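You operate a simulated robot arm through the tools that you are given. There is no shell and no other tool. Be economical: measure what you need, move in short steps, check, and stop when the job is done.

The job below is to be done with a simulated robot arm. You get a single attempt, and the scene is never put back.

TASK
Scrub the old gasket off the brown adapter in the vice.
Fine: clamp it first; red brush, put back; then adapter upright into the green tray, vice left open.

Only the result counts: the job must be done as asked and must still hold three seconds after the hand-in. Knocking over, shifting, dropping, spilling or breaking anything else fails it.

THE ROBOT
A 6-joint arm with a two-finger parallel gripper, fixed in place. Base frame: the origin is at the foot of the arm, x ahead of it, y to its left, z up; the work surface is at about z = 920. Units: mm, degrees, N and s.
With the tool pointing down near the work surface it reaches from about 240 to 660 mm from the base axis. Its first joint turns from -66.0 to 66.0 degrees. Payload 2.9 kg.
The tool frame sits at the grasp point between the pads (the TCP): z along the fingers, y along the line on which they close. The tips reach 30 mm beyond it. The gripper opens to 110 mm. The fingers are 20 mm wide and 10 mm thick; the gripper's body (48 by 112 mm) begins 55 mm behind the TCP.
Orientation is that of the tool frame in the base frame, as [roll, pitch, yaw] about the fixed x, y, z axes, in that order (R = Rz(yaw) Ry(pitch) Rx(roll)). With the fingers straight down and closing along the base's y, the tool's x points along the base's -x, its y along +y and its z along -z.

THE INTERFACE
- The arm moves only by the tool apply_moves. Its argument "moves" is one flat list of numbers, 7 for each row, row after row: the shift along the tool's x, y, z in units of 40 mm (1.0 is 40 mm), then the turn, a rotation vector about the tool's x, y, z in units of 8 degrees (1.0 is 8 degrees), then the opening, from 0 (shut) to 1 (fully open). In form: [tx, ty, tz, ax, ay, az, fingers, tx, ty, tz, ax, ay, az, fingers, ...]. A call has 1 to 10 rows; each row shifts and turns the commanded pose from where the row before left it, along the tool's axes as they then stand. A call with a number of a shift or a turn outside -1 to 1 is refused whole. A row lasts 0.2 s, in which the tool goes at most 50 mm and 8.6 degrees; a call with a longer step from one row to the next is refused whole, and so is a gripper value outside its range. Where a pose cannot be reached the arm comes as near as it can. A force on the tool above 40 N (or 10 N above the force at the start of the call, whichever is more), or a blocked arm, ends the call early, and 0.2 s more pass. Each finger travels about 108 mm/s and halts on what it meets, pressing with about 38 N; the grip force reading is that of the motor and also rises with nothing between the fingers. The clock runs only during rows and for 0.2 s after the last one: add rows that do not move to give the fingers time. The reply holds the time, the measured pose of the TCP, the force on the tool along the base axes, the opening and the grip force, in the units named above and with some noise, and new pictures: "show" is both (left out), scene, wrist or none.
- Cameras (640 x 400 px; columns grow to the right, rows downward): "scene" is fixed at [63.4, 432, 1404.3]; the picture's right is [-0.81, -0.59, 0.00], its down [-0.23, 0.32, -0.92] and it looks along [0.54, -0.74, -0.40] (base axes); focal length 311 px, centre (320, 200). "wrist" rides on the gripper at [72, 17, -103] in the tool frame; the picture's right is [-0.23, 0.97, 0.00], its down [-0.76, -0.18, -0.62] and it looks along [-0.61, -0.14, 0.78] (tool axes); focal length 222 px, centre (320, 200). There is no depth. A picture from a camera that has moved, and an enlarged one, comes with that camera's place and axes in the base frame and with its lens. The place of the scene camera against the robot may be out by one fixed shift of up to 18 mm in any direction.
- inspect(camera, box): a new picture of the part [left, top, right, bottom] of that camera's present view, enlarged. The clock stands still meanwhile.
- hand_in(): hands the job in; it is judged then, once.

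Work in short steps. Places have to be worked out from the pictures, the camera data and where the tool is seen: move nearer, look again, correct. Check each grasp and each placing, and mend what went wrong. You have 120 turns and 170 pictures in all, those below and enlarged ones among them. Open the gripper and draw the arm clear of the work before you hand the job in, unless the task says otherwise; then end with one line.

The tools are called after "Request:" by a JSON object that holds its "method" and its "body". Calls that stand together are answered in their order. apply_moves: Moves the arm, as the interface text tells. Its arguments: {"type":"object","properties":{"moves":{"type":"array","items":{"type":"number"}},"show":{"type":"string","enum":["both","scene","wrist","none"]}},"required":["moves"]} The other tools are called the same way: inspect (camera, box) takes an enlarged picture of a part of a camera's view; hand_in () hands the job in.

At the start:

```text
time: 0.0
tool_pos: [309.7, -64.2, 1315.1]
tcp_rot: [-180.0, 0.1, -180.0]
contact_force: [-0.9, 0.4, 0.4]
gripper_width: 110.1
finger_force: 0.1
```

scene: 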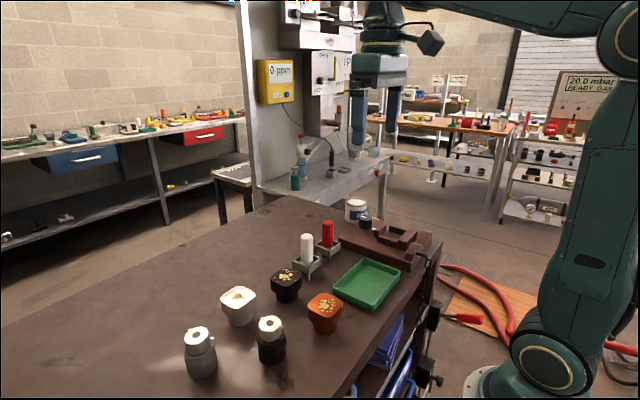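
wrist: 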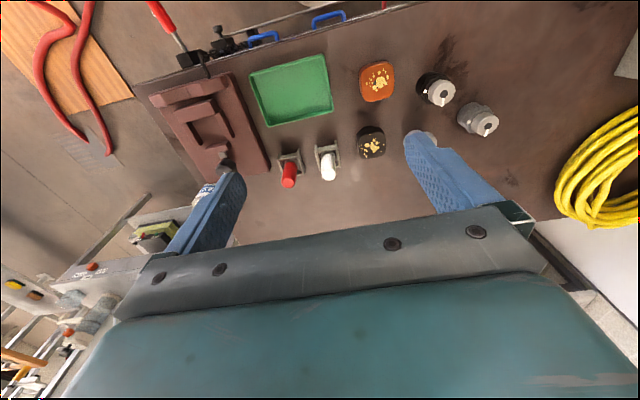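

I start by enlarging both views to identify the vice, the brushes, the tray and the brown adapter.

Request:
{"method": "inspect", "body": {"camera": "scene", "box": [220, 180, 450, 324]}}

Request:
{"method": "inspect", "body": {"camera": "wrist", "box": [130, 40, 450, 240]}}

```text
2.78 times, centred on (335, 252) of scene
camera zoom: at [63.4, 432.0, 1404.3], right [-0.81, -0.59, 0.0], down [-0.23, 0.32, -0.92], along [0.54, -0.74, -0.4], focal length 864 px, centre (278, 56)
```

zoom: 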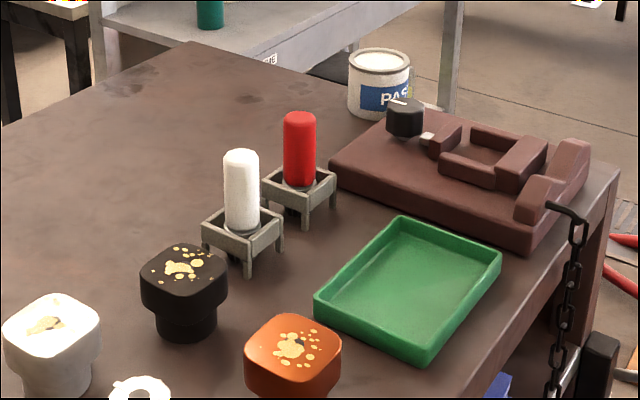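

```text
2.00 times, centred on (290, 140) of wrist
camera zoom: at [237.0, -46.1, 1420.2], right [0.23, 0.97, 0.0], down [0.76, -0.18, 0.62], along [0.61, -0.14, -0.78], focal length 444 px, centre (380, 320)
```

zoom: 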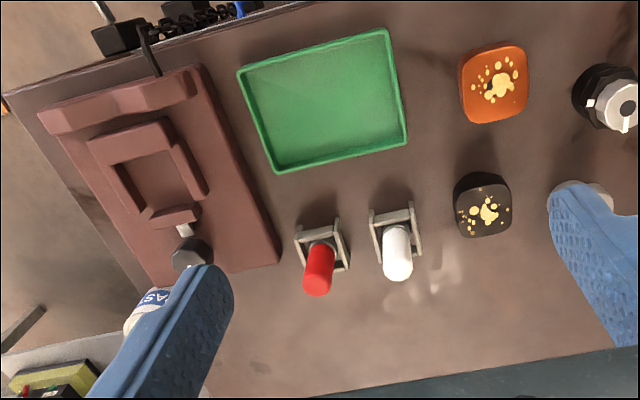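

The vice (with a knob driving its jaw) is near (355,-320), tray near (330,-124), brown adapter near (342,34), and the red brush near (480,-170). I move over to look at the vice closer.

Request:
{"method": "apply_moves", "body": {"moves": [0.333, -0.858, 0.5625, 0, 0, 0, 1, 0.333, -0.858, 0.5625, 0, 0, 0, 1, 0.333, -0.858, 0.5625, 0, 0, 0, 1, 0.333, -0.858, 0.5625, 0, 0, 0, 1, 0.333, -0.858, 0.5625, 0, 0, 0, 1, 0.333, -0.858, 0.5625, 0, 0, 0, 1]}}

```text
time: 1.4
tool_pos: [232.0, -270.9, 1180.3]
tcp_rot: [-179.9, 0.1, -179.9]
contact_force: [0.2, -0.4, -0.5]
gripper_width: 110.2
finger_force: 0.1
camera wrist: at [157.9, -252.3, 1284.8], right [0.23, 0.97, 0.0], down [0.76, -0.18, 0.62], along [0.61, -0.14, -0.78], focal length 222 px, centre (320, 200)
```

scene: 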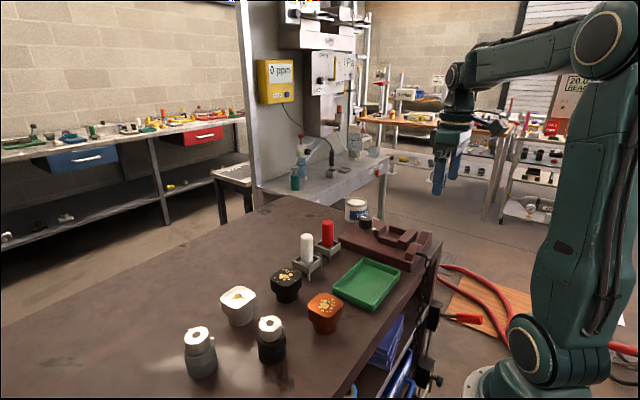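
wrist: 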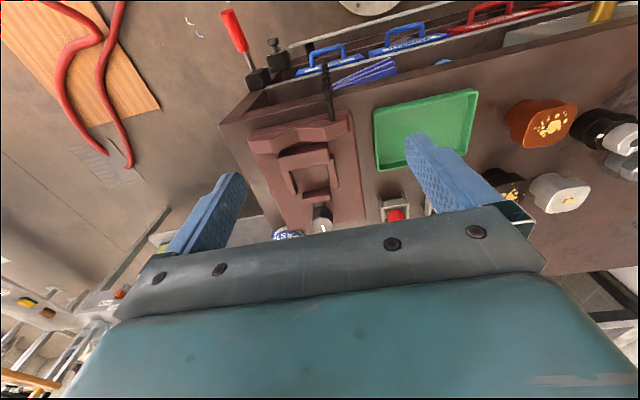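

Request:
{"method": "inspect", "body": {"camera": "wrist", "box": [220, 90, 412, 240]}}

Request:
{"method": "inspect", "body": {"camera": "scene", "box": [330, 190, 450, 280]}}

```text
2.67 times, centred on (316, 165) of wrist
camera zoom: at [157.9, -252.3, 1284.8], right [0.23, 0.97, 0.0], down [0.76, -0.18, 0.62], along [0.61, -0.14, -0.78], focal length 592 px, centre (331, 293)
```

zoom: 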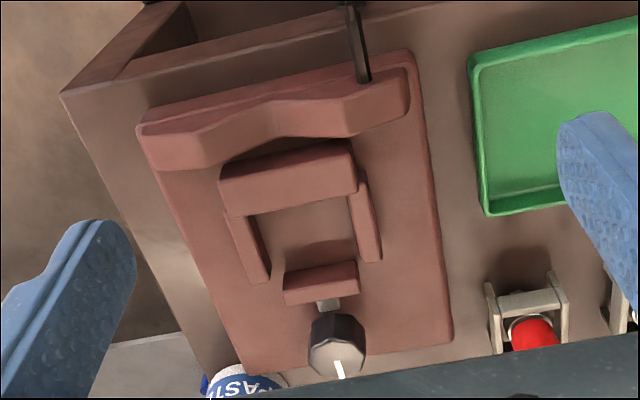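

```text
4.44 times, centred on (390, 235) of scene
camera zoom: at [63.4, 432.0, 1404.3], right [-0.81, -0.59, 0.0], down [-0.23, 0.32, -0.92], along [0.54, -0.74, -0.4], focal length 1383 px, centre (9, 44)
```

zoom: 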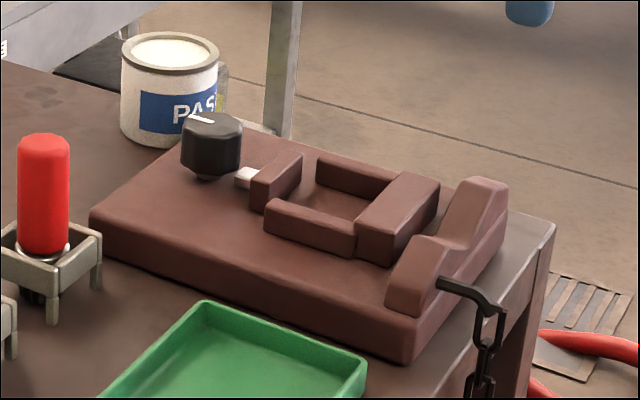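

Vice is aligned with the base axes: plate about x 270–490, y −403…−230; pocket centre around (367,-318); knob (vertical axis) about (447,-317). Now a closer look at the adapter, tray and brush.

Request:
{"method": "apply_moves", "body": {"moves": [-0.05, 0.91, 0.05, 0, 0, 0, 1, -0.05, 0.91, 0.05, 0, 0, 0, 1, -0.05, 0.91, 0.05, 0, 0, 0, 1, -0.05, 0.91, 0.05, 0, 0, 0, 1, -0.05, 0.91, 0.05, 0, 0, 0, 1, -0.05, 0.91, 0.05, 0, 0, 0, 1, -0.05, 0.91, 0.05, 0, 0, 0, 1, -0.05, 0.91, 0.05, 0, 0, 0, 1], "show": "wrist"}}

Request:
{"method": "inspect", "body": {"camera": "scene", "box": [250, 210, 410, 340]}}

Request:
{"method": "inspect", "body": {"camera": "wrist", "box": [160, 60, 460, 240]}}

```text
time: 3.2
tool_pos: [247.4, 21.7, 1164.8]
tcp_rot: [-180.0, -0.1, -180.0]
contact_force: [0.6, -0.9, -0.5]
gripper_width: 110.1
finger_force: 0.0
camera wrist: at [173.8, 39.9, 1269.5], right [0.23, 0.97, 0.0], down [0.76, -0.18, 0.62], along [0.61, -0.14, -0.78], focal length 222 px, centre (320, 200)
```

wrist: 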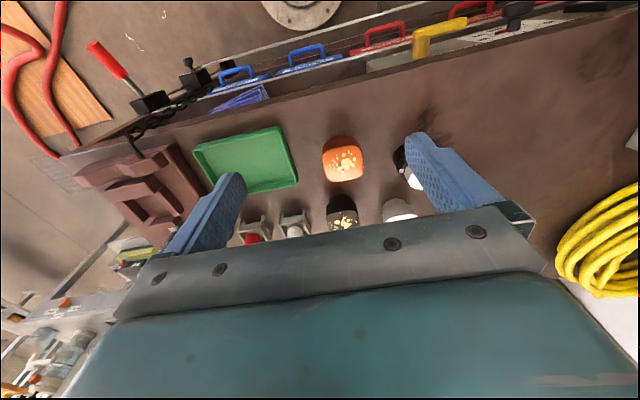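

```text
3.08 times, centred on (330, 275) of scene
camera zoom: at [63.4, 432.0, 1404.3], right [-0.81, -0.59, 0.0], down [-0.23, 0.32, -0.92], along [0.54, -0.74, -0.4], focal length 958 px, centre (289, -31)
```

zoom: 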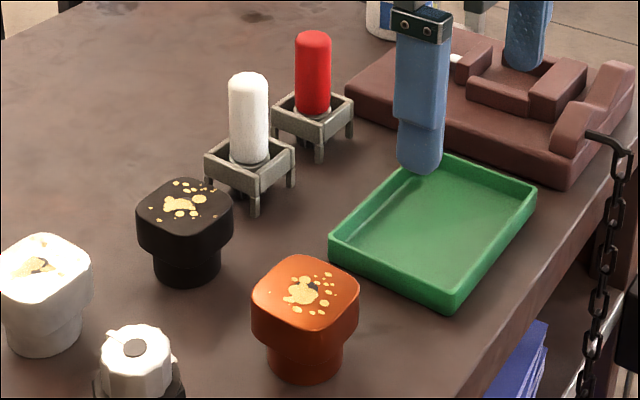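

```text
2.13 times, centred on (310, 150) of wrist
camera zoom: at [173.8, 39.9, 1269.5], right [0.23, 0.97, 0.0], down [0.76, -0.18, 0.62], along [0.61, -0.14, -0.78], focal length 474 px, centre (341, 307)
```

zoom: 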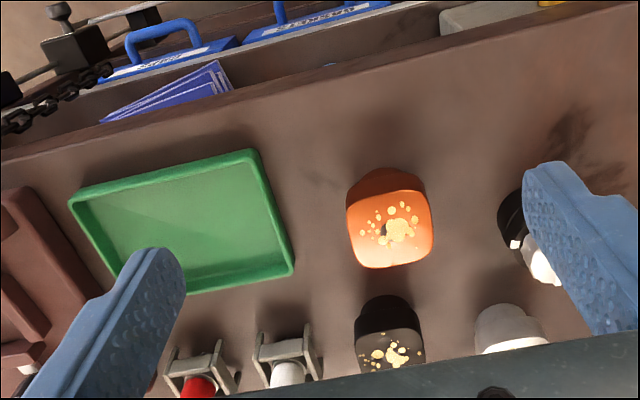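

The adapter's head is about 55 mm square, top at z≈980, centre about (343,37.5), yawed about −5°. I move above it with the tool yawed to match and check.

Request:
{"method": "apply_moves", "body": {"moves": [-0.598, 0.099, 0.8, 0, 0, 0, 1, -0.598, 0.099, 0.8, 0, 0, 0, 1, -0.598, 0.099, 0.8, 0, 0, 0, 1, -0.598, 0.099, 0.8, 0, 0, 0.625, 1, 0, 0, 0, 0, 0, 0, 1]}}

Request:
{"method": "inspect", "body": {"camera": "scene", "box": [250, 210, 410, 340]}}

```text
time: 4.4
tool_pos: [343.9, 36.7, 1037.2]
tcp_rot: [-180.0, 0.1, 175.0]
contact_force: [0.0, -0.6, 0.4]
gripper_width: 109.9
finger_force: 0.1
camera wrist: at [271.7, 61.0, 1141.6], right [0.31, 0.95, 0.0], down [0.74, -0.24, 0.62], along [0.59, -0.19, -0.78], focal length 222 px, centre (320, 200)
```

scene: 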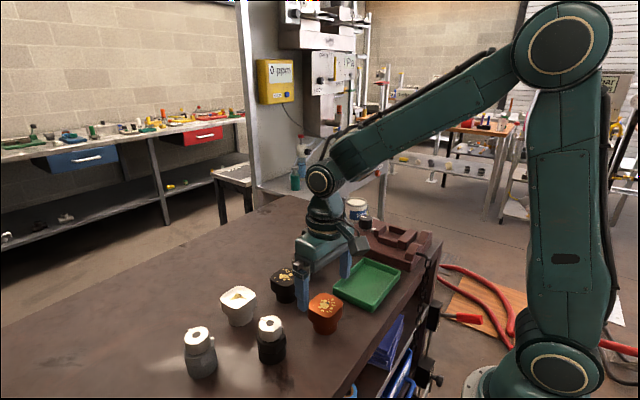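
wrist: 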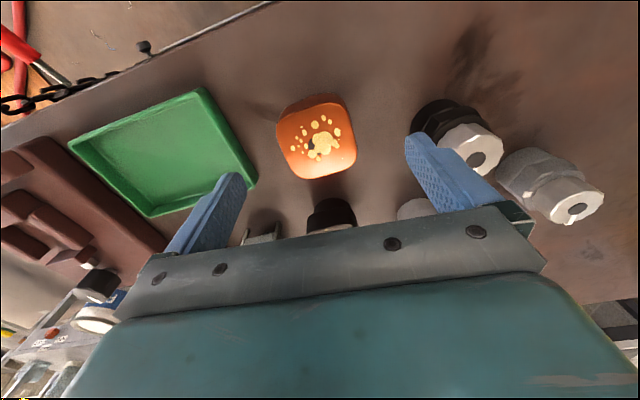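

```text
3.08 times, centred on (330, 275) of scene
camera zoom: at [63.4, 432.0, 1404.3], right [-0.81, -0.59, 0.0], down [-0.23, 0.32, -0.92], along [0.54, -0.74, -0.4], focal length 958 px, centre (289, -31)
```

zoom: 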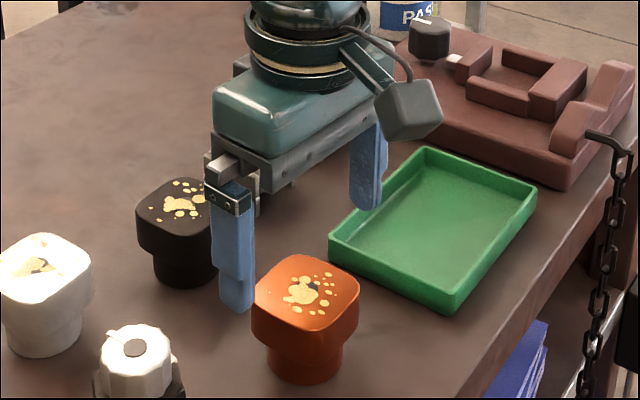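

Adapter sits right between the fingers in plan. I go down so the tips are ~25 mm below its top, then close.

Request:
{"method": "apply_moves", "body": {"moves": [0.03, 0, 0.66, 0, 0, 0, 1, 0, 0, 0.66, 0, 0, 0, 1, 0, 0, 0, 0, 0, 0, 0.4, 0, 0, 0, 0, 0, 0, 0.4, 0, 0, 0, 0, 0, 0, 0.4]}}

Request:
{"method": "inspect", "body": {"camera": "scene", "box": [250, 210, 410, 340]}}

```text
time: 5.6
tool_pos: [341.8, 36.0, 983.8]
tcp_rot: [-180.0, 0.1, 175.1]
contact_force: [1.7, -0.1, -0.1]
gripper_width: 55.6
finger_force: 37.9
camera wrist: at [270.2, 60.3, 1088.5], right [0.31, 0.95, 0.0], down [0.74, -0.24, 0.62], along [0.59, -0.19, -0.78], focal length 222 px, centre (320, 200)
```

scene: 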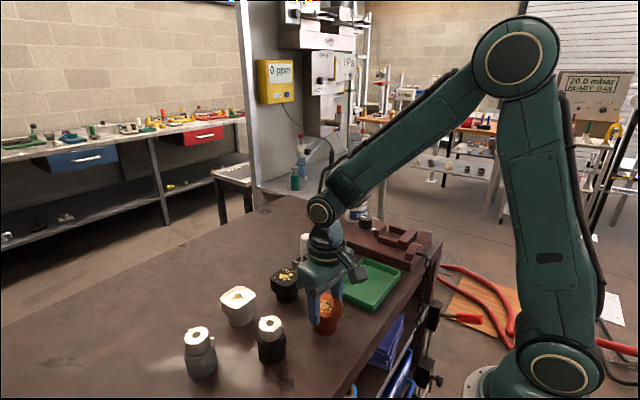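
wrist: 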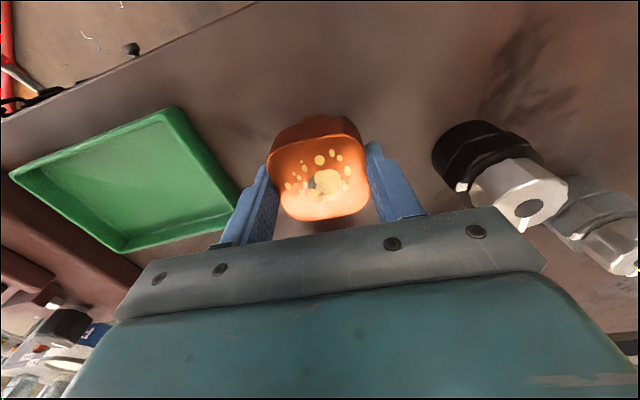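

```text
3.08 times, centred on (330, 275) of scene
camera zoom: at [63.4, 432.0, 1404.3], right [-0.81, -0.59, 0.0], down [-0.23, 0.32, -0.92], along [0.54, -0.74, -0.4], focal length 958 px, centre (289, -31)
```

zoom: 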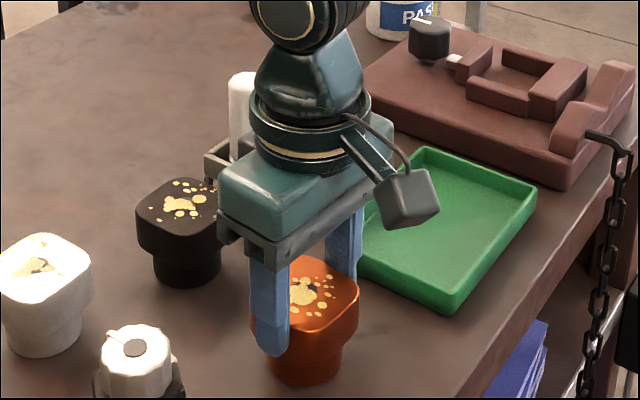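

Gripped at 55.6 mm. I lift, square up the yaw, and carry it towards the vice.

Request:
{"method": "apply_moves", "body": {"moves": [0, 0, 0.8, 0, 0, 0, 0.4, 0, 0, -0.9, 0, 0, 0, 0.4], "show": "none"}}

```text
time: 5.9
tool_pos: [346.7, 36.4, 980.8]
tcp_rot: [179.9, 0.6, 174.8]
contact_force: [-1.6, -0.7, 11.0]
gripper_width: 55.4
finger_force: 38.5
stopped in row 1: the force on the tool passed its limit (the readings are from after the stop); the commanded pose is now the measured one
```

I sent the first row in the wrong direction (down); the force limit stopped it with only a 3 mm push. Nothing appears harmed; I now lift properly and look at the grip.

Request:
{"method": "apply_moves", "body": {"moves": [0, 0, -0.5, 0, 0, 0, 0.4, 0, 0, -1, 0, 0, 0, 0.4, 0, 0, -1, 0, 0, -0.62, 0.4, 0, 0, -0.5, 0, 0, 0, 0.4]}}

Request:
{"method": "inspect", "body": {"camera": "scene", "box": [250, 170, 410, 300]}}

```text
time: 6.9
tool_pos: [343.9, 36.2, 1099.2]
tcp_rot: [-180.0, 0.6, 180.0]
contact_force: [1.0, 0.1, -4.8]
gripper_width: 55.7
finger_force: 37.9
camera wrist: at [269.8, 54.4, 1204.0], right [0.23, 0.97, 0.0], down [0.76, -0.18, 0.63], along [0.61, -0.14, -0.78], focal length 222 px, centre (320, 200)
```

scene: 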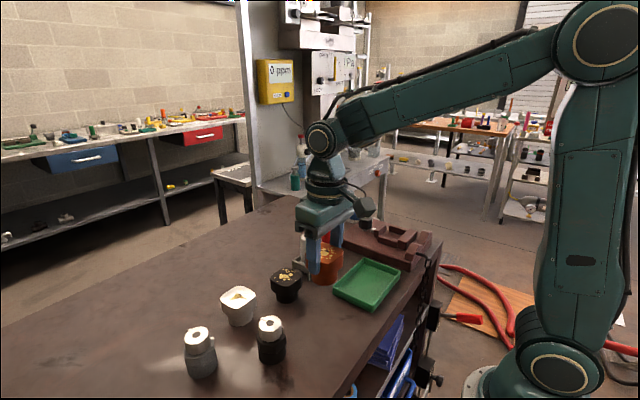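
wrist: 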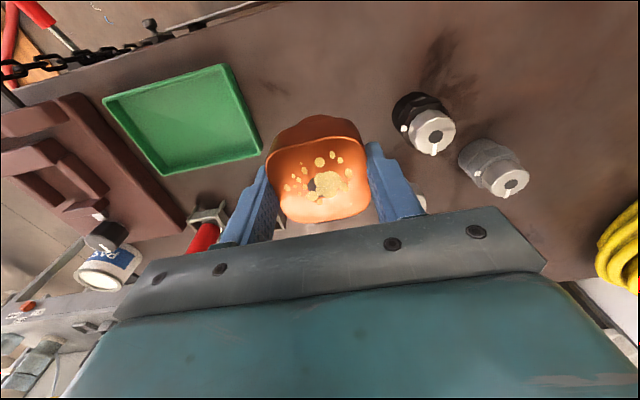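

```text
3.08 times, centred on (330, 235) of scene
camera zoom: at [63.4, 432.0, 1404.3], right [-0.81, -0.59, 0.0], down [-0.23, 0.32, -0.92], along [0.54, -0.74, -0.4], focal length 958 px, centre (289, 92)
```

zoom: 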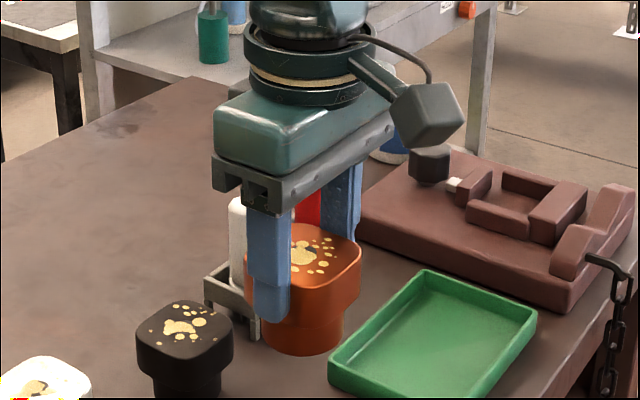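

Adapter is held (about 5 N weight). I carry it over to the vice at height.

Request:
{"method": "apply_moves", "body": {"moves": [0, -0.98, 0, 0, 0, 0, 0.4, 0, -0.98, 0, 0, 0, 0, 0.4, 0, -0.98, 0, 0, 0, 0, 0.4, 0, -0.98, 0, 0, 0, 0, 0.4, 0, -0.98, 0, 0, 0, 0, 0.4, 0, -0.98, 0, 0, 0, 0, 0.4, 0, -0.98, 0, 0, 0, 0, 0.4, 0, -0.98, 0, 0, 0, 0, 0.4, 0, -0.98, 0, 0, 0, 0, 0.4]}}

Request:
{"method": "inspect", "body": {"camera": "scene", "box": [330, 160, 450, 280]}}

Request:
{"method": "inspect", "body": {"camera": "wrist", "box": [180, 60, 460, 240]}}

```text
time: 8.9
tool_pos: [343.7, -317.0, 1100.0]
tcp_rot: [179.9, 0.6, -180.0]
contact_force: [0.0, -1.0, -4.2]
gripper_width: 55.5
finger_force: 38.5
camera wrist: at [268.7, -299.6, 1203.7], right [0.23, 0.97, 0.0], down [0.76, -0.18, 0.63], along [0.61, -0.14, -0.78], focal length 222 px, centre (320, 200)
```

scene: 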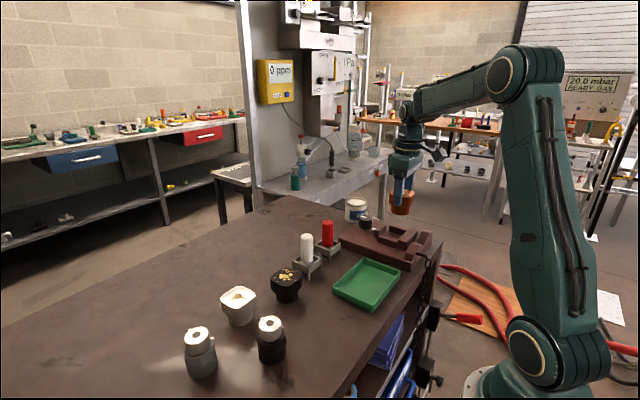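
wrist: 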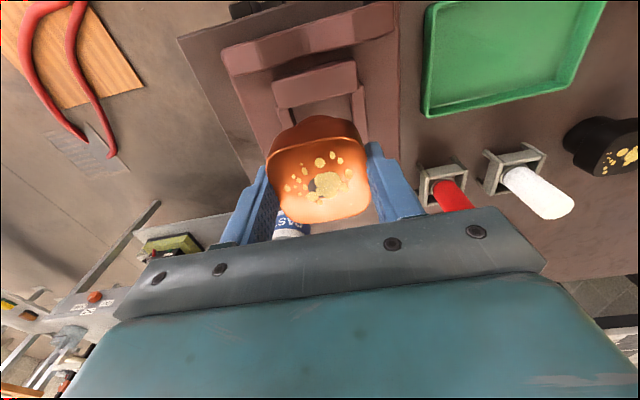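

```text
3.33 times, centred on (390, 220) of scene
camera zoom: at [63.4, 432.0, 1404.3], right [-0.81, -0.59, 0.0], down [-0.23, 0.32, -0.92], along [0.54, -0.74, -0.4], focal length 1037 px, centre (87, 133)
```

zoom: 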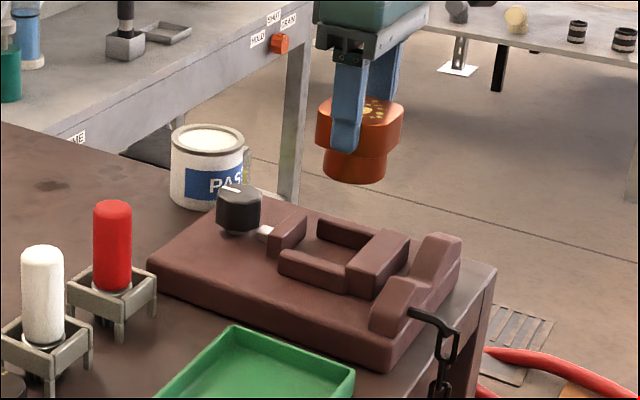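

```text
2.22 times, centred on (320, 150) of wrist
camera zoom: at [268.7, -299.6, 1203.7], right [0.23, 0.97, 0.0], down [0.76, -0.18, 0.63], along [0.61, -0.14, -0.78], focal length 494 px, centre (320, 311)
```

zoom: 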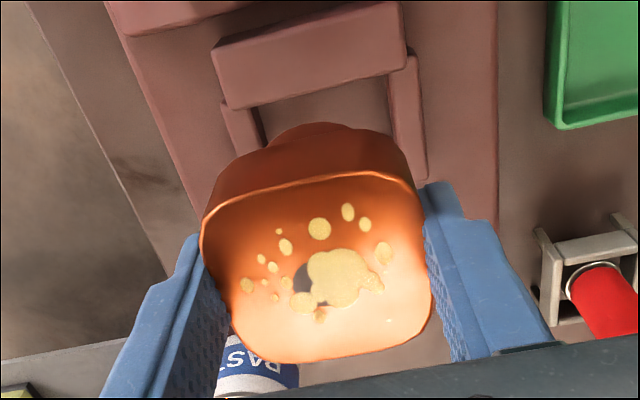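

Readings suggest the pocket spans x≈327–388 and y≈−347…−281 with its floor at z≈942. I centre over (357,-315) and lower to just above the floor, then check.

Request:
{"method": "apply_moves", "body": {"moves": [-0.333, 0.05, 0.5, 0, 0, 0, 0.4, 0, 0, 0.7, 0, 0, 0, 0.4]}}

Request:
{"method": "inspect", "body": {"camera": "scene", "box": [330, 180, 450, 280]}}

Request:
{"method": "inspect", "body": {"camera": "wrist", "box": [180, 60, 460, 240]}}

```text
time: 9.5
tool_pos: [356.9, -313.2, 1052.1]
tcp_rot: [180.0, 0.7, 179.9]
contact_force: [-0.5, 0.0, -4.5]
gripper_width: 55.7
finger_force: 38.3
camera wrist: at [281.7, -296.6, 1155.7], right [0.23, 0.97, 0.0], down [0.75, -0.18, 0.63], along [0.61, -0.14, -0.78], focal length 222 px, centre (320, 200)
```

scene: 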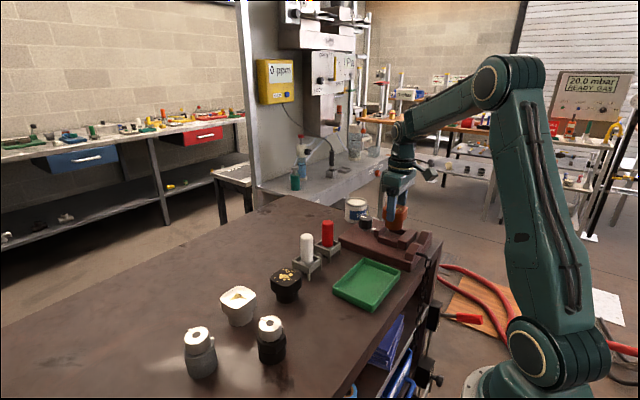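
wrist: 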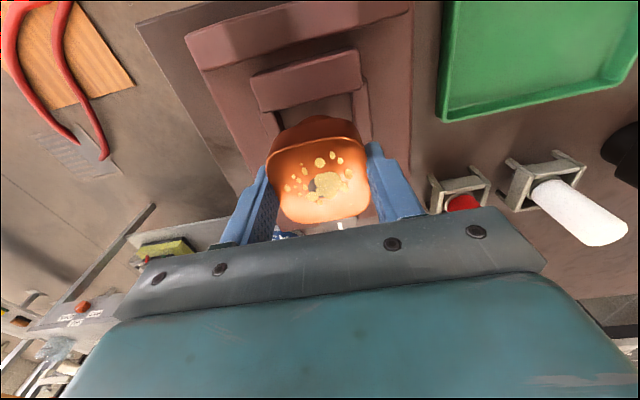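

```text
4.00 times, centred on (390, 230) of scene
camera zoom: at [63.4, 432.0, 1404.3], right [-0.81, -0.59, 0.0], down [-0.23, 0.32, -0.92], along [0.54, -0.74, -0.4], focal length 1245 px, centre (40, 80)
```

zoom: 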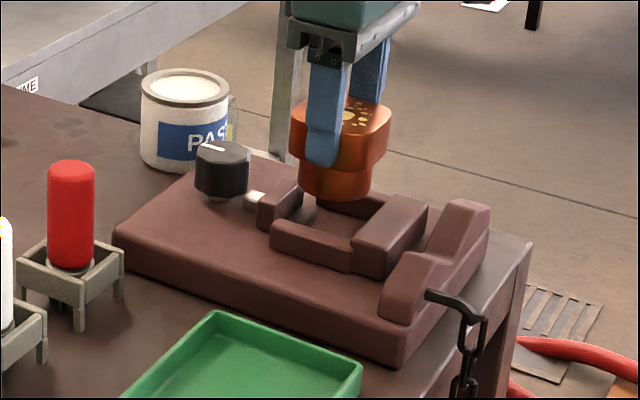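

```text
2.22 times, centred on (320, 150) of wrist
camera zoom: at [281.7, -296.6, 1155.7], right [0.23, 0.97, 0.0], down [0.75, -0.18, 0.63], along [0.61, -0.14, -0.78], focal length 494 px, centre (320, 311)
```

zoom: 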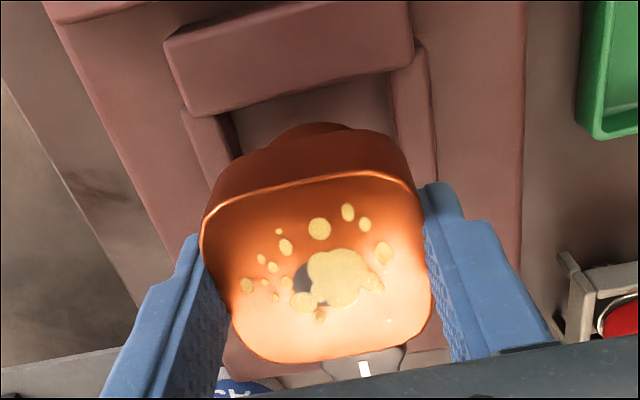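

Refined pocket centre x≈360–362. I shift 4 mm outward and lower to z≈1014, just above contact.

Request:
{"method": "apply_moves", "body": {"moves": [-0.1, -0.02, 0.45, 0, 0, 0, 0.4, 0, 0, 0.5, 0, 0, 0, 0.4]}}

Request:
{"method": "inspect", "body": {"camera": "scene", "box": [330, 180, 450, 280]}}

Request:
{"method": "inspect", "body": {"camera": "wrist", "box": [180, 60, 460, 240]}}

```text
time: 10.1
tool_pos: [362.1, -316.3, 1013.4]
tcp_rot: [-180.0, 0.7, 180.0]
contact_force: [-0.2, 0.1, -4.5]
gripper_width: 55.7
finger_force: 37.8
camera wrist: at [286.2, -297.2, 1117.5], right [0.23, 0.97, 0.0], down [0.76, -0.18, 0.63], along [0.61, -0.14, -0.78], focal length 222 px, centre (320, 200)
```

scene: 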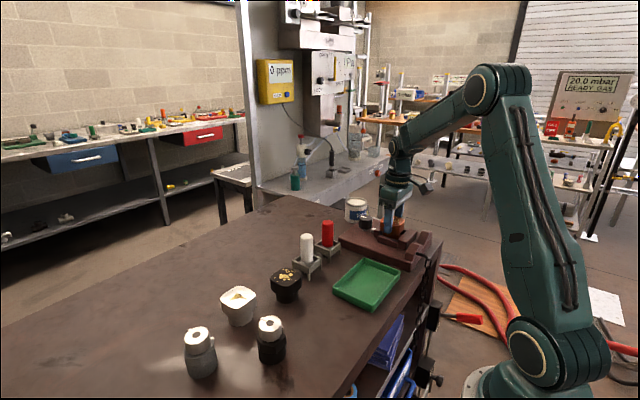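
wrist: 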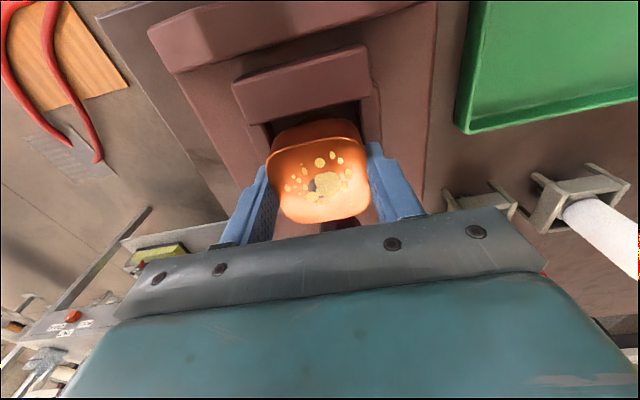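

```text
4.00 times, centred on (390, 230) of scene
camera zoom: at [63.4, 432.0, 1404.3], right [-0.81, -0.59, 0.0], down [-0.23, 0.32, -0.92], along [0.54, -0.74, -0.4], focal length 1245 px, centre (40, 80)
```

zoom: 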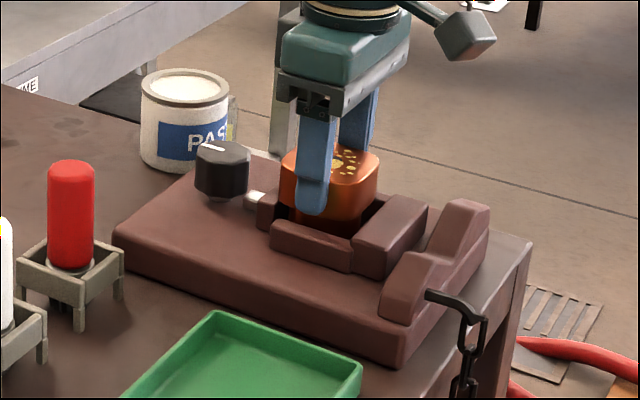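

```text
2.22 times, centred on (320, 150) of wrist
camera zoom: at [286.2, -297.2, 1117.5], right [0.23, 0.97, 0.0], down [0.76, -0.18, 0.63], along [0.61, -0.14, -0.78], focal length 494 px, centre (320, 311)
```

zoom: 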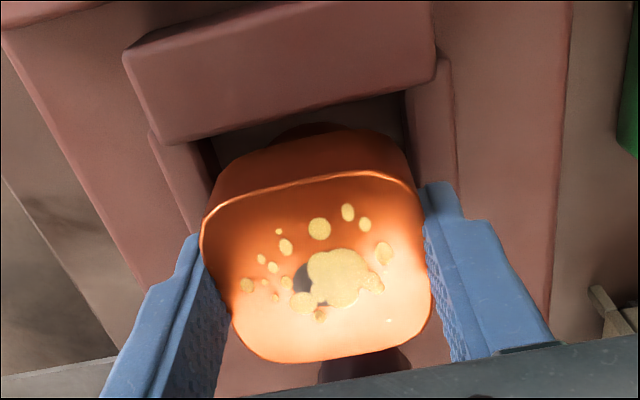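

The neck is entering the pocket cleanly. I lower in small steps until it seats.

Request:
{"method": "apply_moves", "body": {"moves": [0.03, 0, 0.1, 0, 0, 0, 0.4, 0, 0, 0.08, 0, 0, 0, 0.4, 0, 0, 0.05, 0, 0, 0, 0.4], "show": "none"}}

```text
time: 10.7
tool_pos: [360.7, -314.4, 1012.0]
tcp_rot: [-179.8, 0.9, -180.0]
contact_force: [-2.1, 3.8, 6.1]
gripper_width: 55.6
finger_force: 38.5
stopped in row 2: the force on the tool passed its limit (the readings are from after the stop); the commanded pose is now the measured one
```

Contact at z≈1011. I check whether it sits on the pocket floor.

Request:
{"method": "inspect", "body": {"camera": "scene", "box": [365, 195, 435, 265]}}

Request:
{"method": "inspect", "body": {"camera": "wrist", "box": [220, 80, 420, 240]}}

```text
5.71 times, centred on (400, 230) of scene
camera zoom: at [63.3, 432.2, 1404.2], right [-0.81, -0.59, 0.0], down [-0.23, 0.32, -0.92], along [0.54, -0.74, -0.4], focal length 1778 px, centre (-137, 29)
```

zoom: 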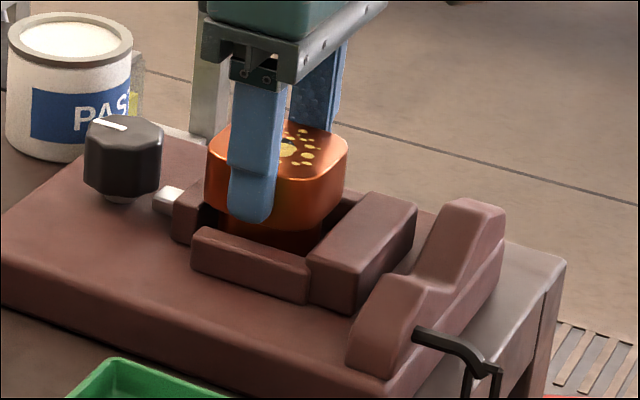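

```text
2.50 times, centred on (320, 160) of wrist
camera zoom: at [285.4, -296.9, 1116.5], right [0.23, 0.97, 0.0], down [0.75, -0.18, 0.64], along [0.62, -0.14, -0.77], focal length 555 px, centre (320, 300)
```

zoom: 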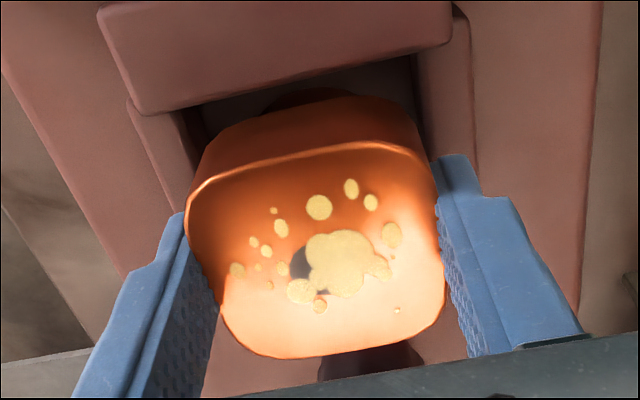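

To tell floor contact from an edge catch, I lift 3 mm, shift 4 mm toward the fixed jaw and lower again gently.

Request:
{"method": "apply_moves", "body": {"moves": [0, 0, -0.1, 0, 0, 0, 0.4, 0.1, 0, 0, 0, 0, 0, 0.4, 0, 0, 0.08, 0, 0, 0, 0.4, 0, 0, 0.04, 0, 0, 0, 0.4, 0, 0, 0.04, 0, 0, 0, 0.4, 0, 0, 0.04, 0, 0, 0, 0.4, 0, 0, 0.04, 0, 0, 0, 0.4, 0, 0, 0.04, 0, 0, 0, 0.4], "show": "none"}}

```text
time: 12.1
tool_pos: [356.5, -315.4, 1013.8]
tcp_rot: [-179.6, 1.0, -180.0]
contact_force: [-2.9, 2.7, 6.2]
gripper_width: 55.4
finger_force: 38.0
stopped in row 6: the force on the tool passed its limit (the readings are from after the stop); the commanded pose is now the measured one
```

Contact height is the same within a couple of mm in both places, so it is most likely the floor. I ease up the load slightly and release, then look.

Request:
{"method": "apply_moves", "body": {"moves": [0, 0, 0, 0, 0, 0, 0.55, 0, 0, 0, 0, 0, 0, 0.65, 0, 0, 0, 0, 0, 0, 0.65]}}

Request:
{"method": "inspect", "body": {"camera": "scene", "box": [365, 195, 435, 265]}}

Request:
{"method": "inspect", "body": {"camera": "wrist", "box": [220, 80, 420, 240]}}

```text
time: 12.9
tool_pos: [357.9, -316.6, 1012.6]
tcp_rot: [-179.6, 1.1, 179.9]
contact_force: [-0.1, -0.4, -0.3]
gripper_width: 71.4
finger_force: 0.1
camera wrist: at [281.5, -297.3, 1115.8], right [0.23, 0.97, 0.0], down [0.75, -0.17, 0.64], along [0.62, -0.15, -0.77], focal length 222 px, centre (320, 200)
```

scene: 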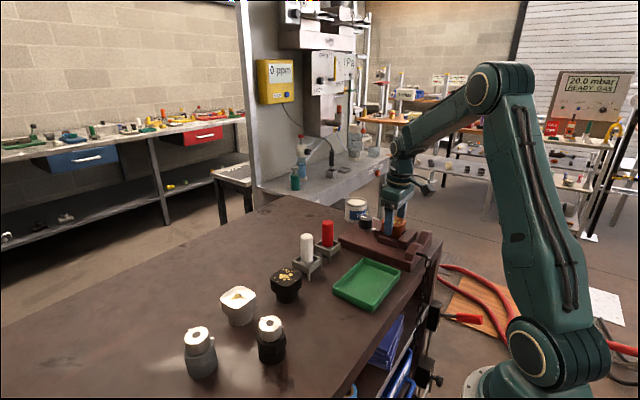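
wrist: 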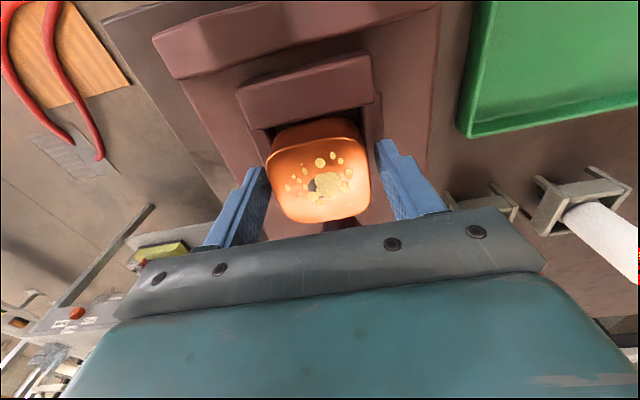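

```text
5.71 times, centred on (400, 230) of scene
camera zoom: at [63.4, 432.0, 1404.3], right [-0.81, -0.59, 0.0], down [-0.23, 0.32, -0.92], along [0.54, -0.74, -0.4], focal length 1778 px, centre (-137, 29)
```

zoom: 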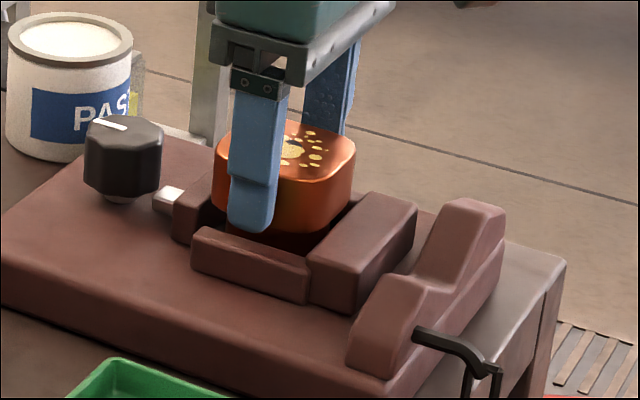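

```text
2.50 times, centred on (320, 160) of wrist
camera zoom: at [281.5, -297.3, 1115.8], right [0.23, 0.97, 0.0], down [0.75, -0.17, 0.64], along [0.62, -0.15, -0.77], focal length 555 px, centre (320, 300)
```

zoom: 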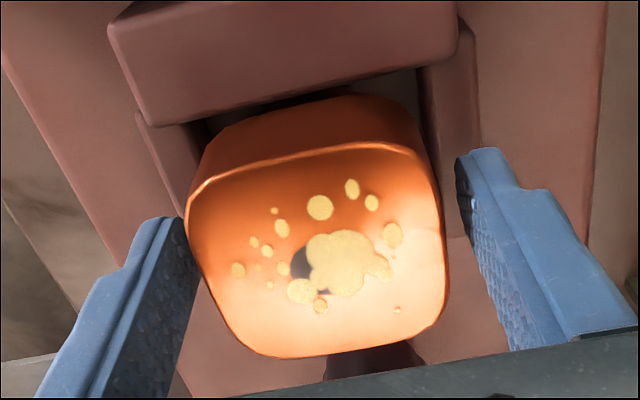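

The adapter stands in the pocket on its own. I open fully, correct the small pitch error and rise straight up for a look.

Request:
{"method": "apply_moves", "body": {"moves": [0, 0, 0, 0, 0, 0, 0.8, 0, 0, -0.5, 0, 0, 0, 0.8, 0, 0, -1, 0, 0.13, 0, 0.8, 0.5, 0, -0.8, 0, 0, 0, 0.8, 1, 0, -0.2, 0, 0, 0, 0.8]}}

Request:
{"method": "inspect", "body": {"camera": "scene", "box": [345, 195, 435, 265]}}

Request:
{"method": "inspect", "body": {"camera": "wrist", "box": [200, 60, 440, 240]}}

```text
time: 14.1
tool_pos: [295.9, -314.2, 1112.7]
tcp_rot: [-179.7, 0.0, 179.9]
contact_force: [0.5, -0.8, 0.0]
gripper_width: 88.0
finger_force: 0.0
camera wrist: at [221.4, -296.4, 1217.3], right [0.23, 0.97, -0.01], down [0.76, -0.17, 0.62], along [0.61, -0.15, -0.78], focal length 222 px, centre (320, 200)
```

scene: 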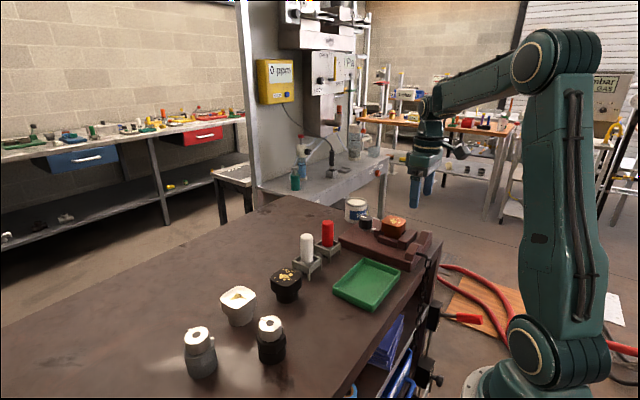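
wrist: 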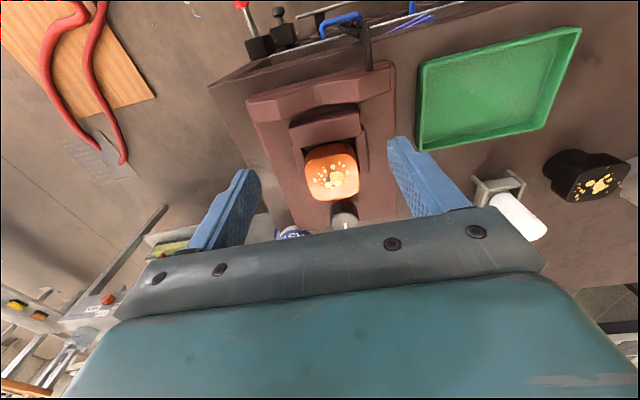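

```text
5.71 times, centred on (390, 230) of scene
camera zoom: at [63.4, 432.1, 1404.3], right [-0.81, -0.59, 0.0], down [-0.23, 0.32, -0.92], along [0.54, -0.74, -0.4], focal length 1778 px, centre (-80, 29)
```

zoom: 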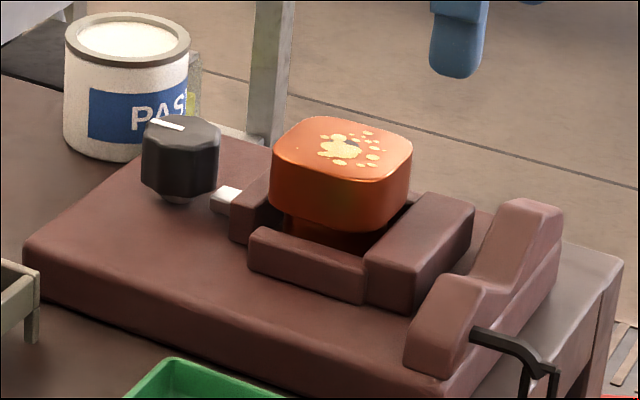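

```text
2.22 times, centred on (320, 150) of wrist
camera zoom: at [221.4, -296.4, 1217.3], right [0.23, 0.97, -0.01], down [0.76, -0.17, 0.62], along [0.61, -0.15, -0.78], focal length 494 px, centre (320, 311)
```

zoom: 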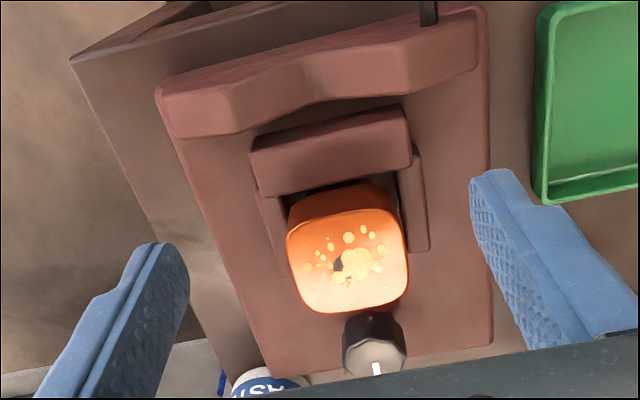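

The adapter stands upright in the pocket at about (358,-316). Knob is at about (447,-314), top z≈988, ~40 mm wide, pointer toward +x. I go above it to check alignment before gripping.

Request:
{"method": "apply_moves", "body": {"moves": [-0.945, 0, 0, 0, 0, 0, 0.7, -0.945, 0, 0, 0, 0, 0, 0.7, -0.945, 0, 0, 0, 0, 0, 0.7, -0.945, 0, 0.3, 0, 0, 0, 0.7, 0, 0, 0.6, 0, 0, 0, 0.7, 0, 0, 0, 0, 0, 0, 0.7]}}

Request:
{"method": "inspect", "body": {"camera": "scene", "box": [335, 180, 435, 260]}}

Request:
{"method": "inspect", "body": {"camera": "wrist", "box": [200, 60, 440, 240]}}

```text
time: 15.5
tool_pos: [446.6, -315.9, 1076.0]
tcp_rot: [-179.6, 0.0, 179.9]
contact_force: [0.5, 0.4, -0.3]
gripper_width: 76.8
finger_force: 0.1
camera wrist: at [373.1, -297.1, 1180.5], right [0.23, 0.97, -0.01], down [0.76, -0.17, 0.62], along [0.61, -0.15, -0.78], focal length 222 px, centre (320, 200)
```

scene: 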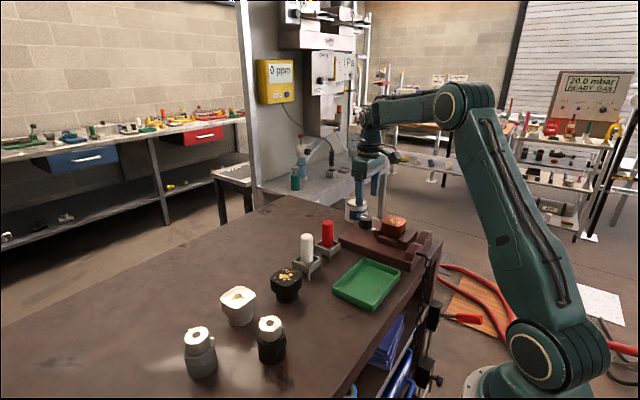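
wrist: 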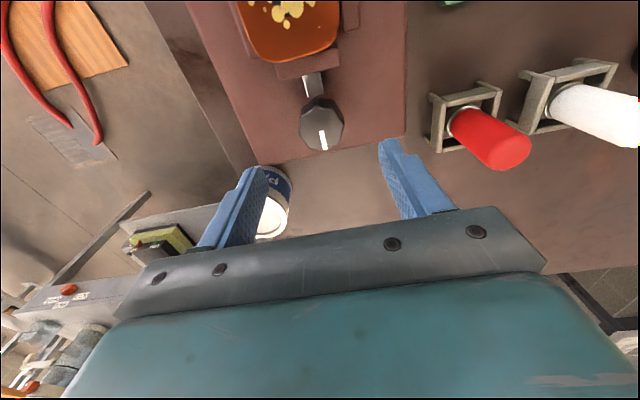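

```text
5.00 times, centred on (385, 220) of scene
camera zoom: at [63.4, 432.0, 1404.3], right [-0.81, -0.59, 0.0], down [-0.23, 0.32, -0.92], along [0.54, -0.74, -0.4], focal length 1556 px, centre (-5, 100)
```

zoom: 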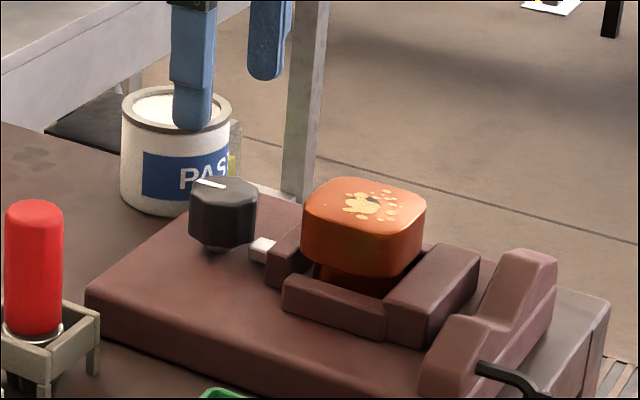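

```text
2.22 times, centred on (320, 150) of wrist
camera zoom: at [373.1, -297.1, 1180.5], right [0.23, 0.97, -0.01], down [0.76, -0.17, 0.62], along [0.61, -0.15, -0.78], focal length 494 px, centre (320, 311)
```

zoom: 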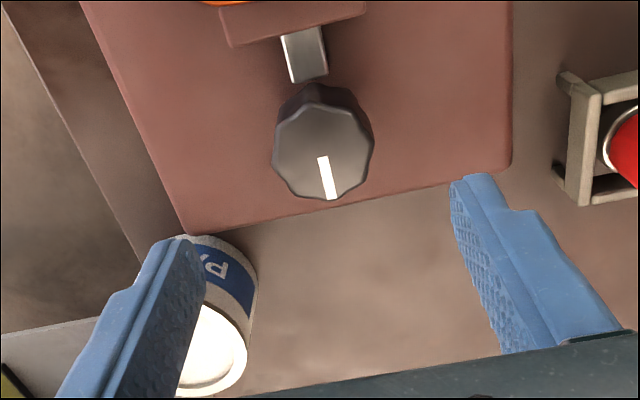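

Knob centre confirmed at (446,-314). I lower onto it (tips ~20 mm below its top) and close on it.

Request:
{"method": "apply_moves", "body": {"moves": [0, 0.04, 0.95, 0, 0, 0, 0.7, 0, 0, 0.97, 0, 0, 0, 0.7, 0, 0, 0, 0, 0, 0, 0.25, 0, 0, 0, 0, 0, 0, 0.25, 0, 0, 0, 0, 0, 0, 0.25]}}

Request:
{"method": "inspect", "body": {"camera": "wrist", "box": [200, 60, 440, 240]}}

```text
time: 16.7
tool_pos: [446.3, -314.8, 999.3]
tcp_rot: [-179.5, 0.1, 179.8]
contact_force: [0.6, -10.0, -7.7]
gripper_width: 39.8
finger_force: 45.1
camera wrist: at [372.8, -296.0, 1104.0], right [0.23, 0.97, -0.01], down [0.76, -0.17, 0.63], along [0.61, -0.15, -0.78], focal length 222 px, centre (320, 200)
```

scene: 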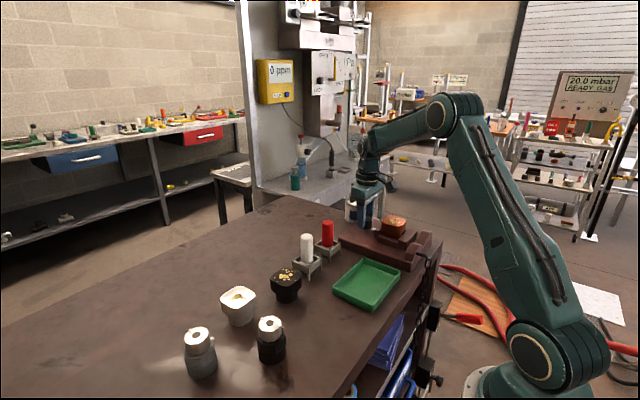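
wrist: 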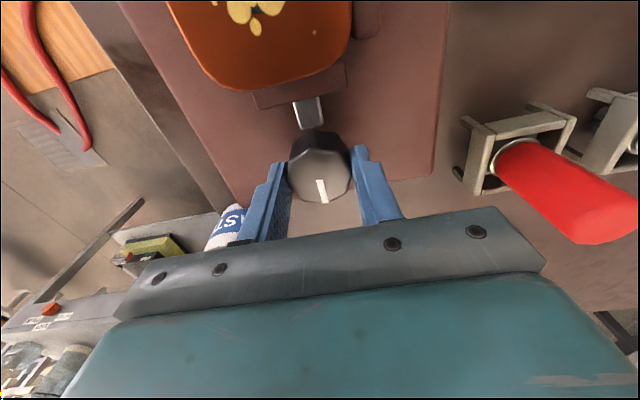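

```text
2.22 times, centred on (320, 150) of wrist
camera zoom: at [372.8, -296.0, 1104.0], right [0.23, 0.97, -0.01], down [0.76, -0.17, 0.63], along [0.61, -0.15, -0.78], focal length 494 px, centre (320, 311)
```

zoom: 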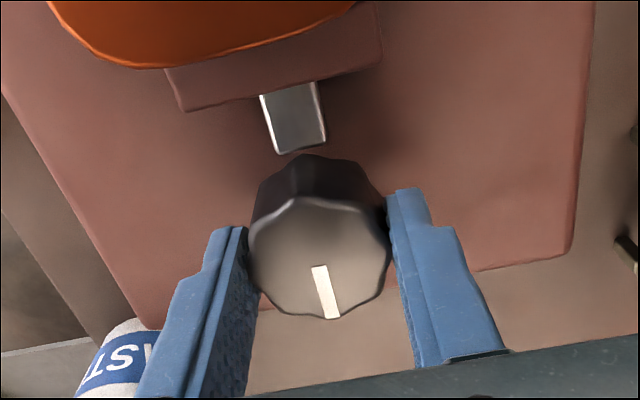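

Knob gripped (39.8 mm). I turn it clockwise (seen from above) by 24° and see which way the jaw goes.

Request:
{"method": "apply_moves", "body": {"moves": [0, -0.03, 0, 0, 0, 0, 0.25, 0, 0, 0, 0, 0, 1, 0.25, 0, 0, 0, 0, 0, 1, 0.25, 0, 0, 0, 0, 0, 1, 0.25, 0, 0, 0, 0, 0, 0, 0.25]}}

Request:
{"method": "inspect", "body": {"camera": "scene", "box": [335, 180, 435, 260]}}

Request:
{"method": "inspect", "body": {"camera": "wrist", "box": [200, 60, 440, 240]}}

```text
time: 17.9
tool_pos: [446.7, -315.1, 999.0]
tcp_rot: [-179.6, 0.1, 155.9]
contact_force: [-0.1, -4.7, 0.5]
gripper_width: 39.5
finger_force: 44.6
camera wrist: at [386.3, -268.9, 1104.1], right [0.61, 0.8, -0.01], down [0.62, -0.47, 0.63], along [0.5, -0.38, -0.78], focal length 222 px, centre (320, 200)
```

scene: 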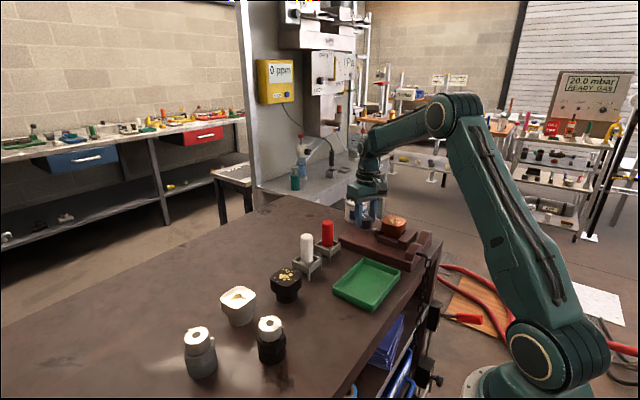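
wrist: 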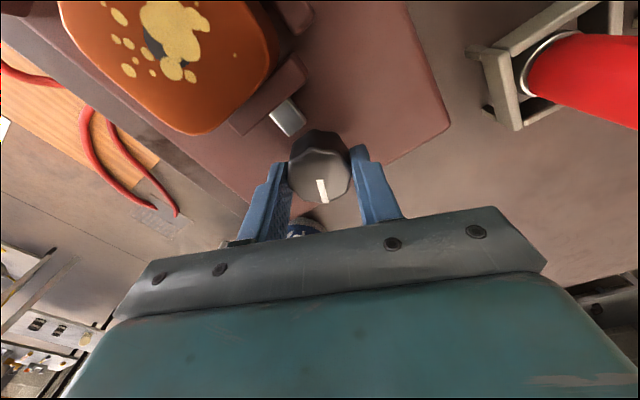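

```text
5.00 times, centred on (385, 220) of scene
camera zoom: at [63.4, 431.9, 1404.3], right [-0.81, -0.59, 0.0], down [-0.23, 0.32, -0.92], along [0.54, -0.74, -0.4], focal length 1556 px, centre (-5, 100)
```

zoom: 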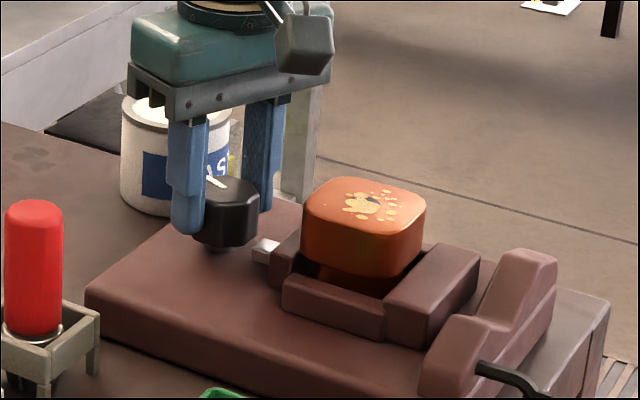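

```text
2.22 times, centred on (320, 150) of wrist
camera zoom: at [386.3, -268.9, 1104.1], right [0.61, 0.8, -0.01], down [0.62, -0.47, 0.63], along [0.5, -0.38, -0.78], focal length 494 px, centre (320, 311)
```

zoom: 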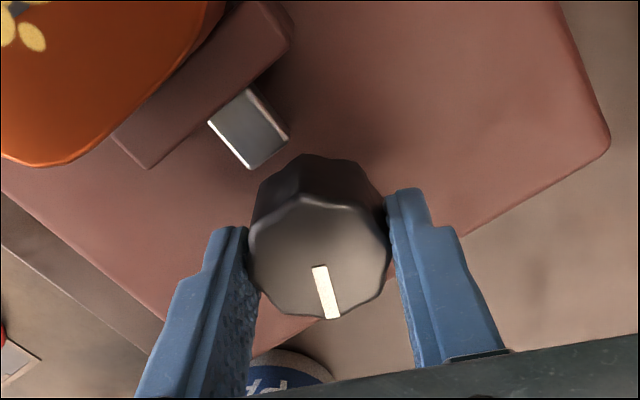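

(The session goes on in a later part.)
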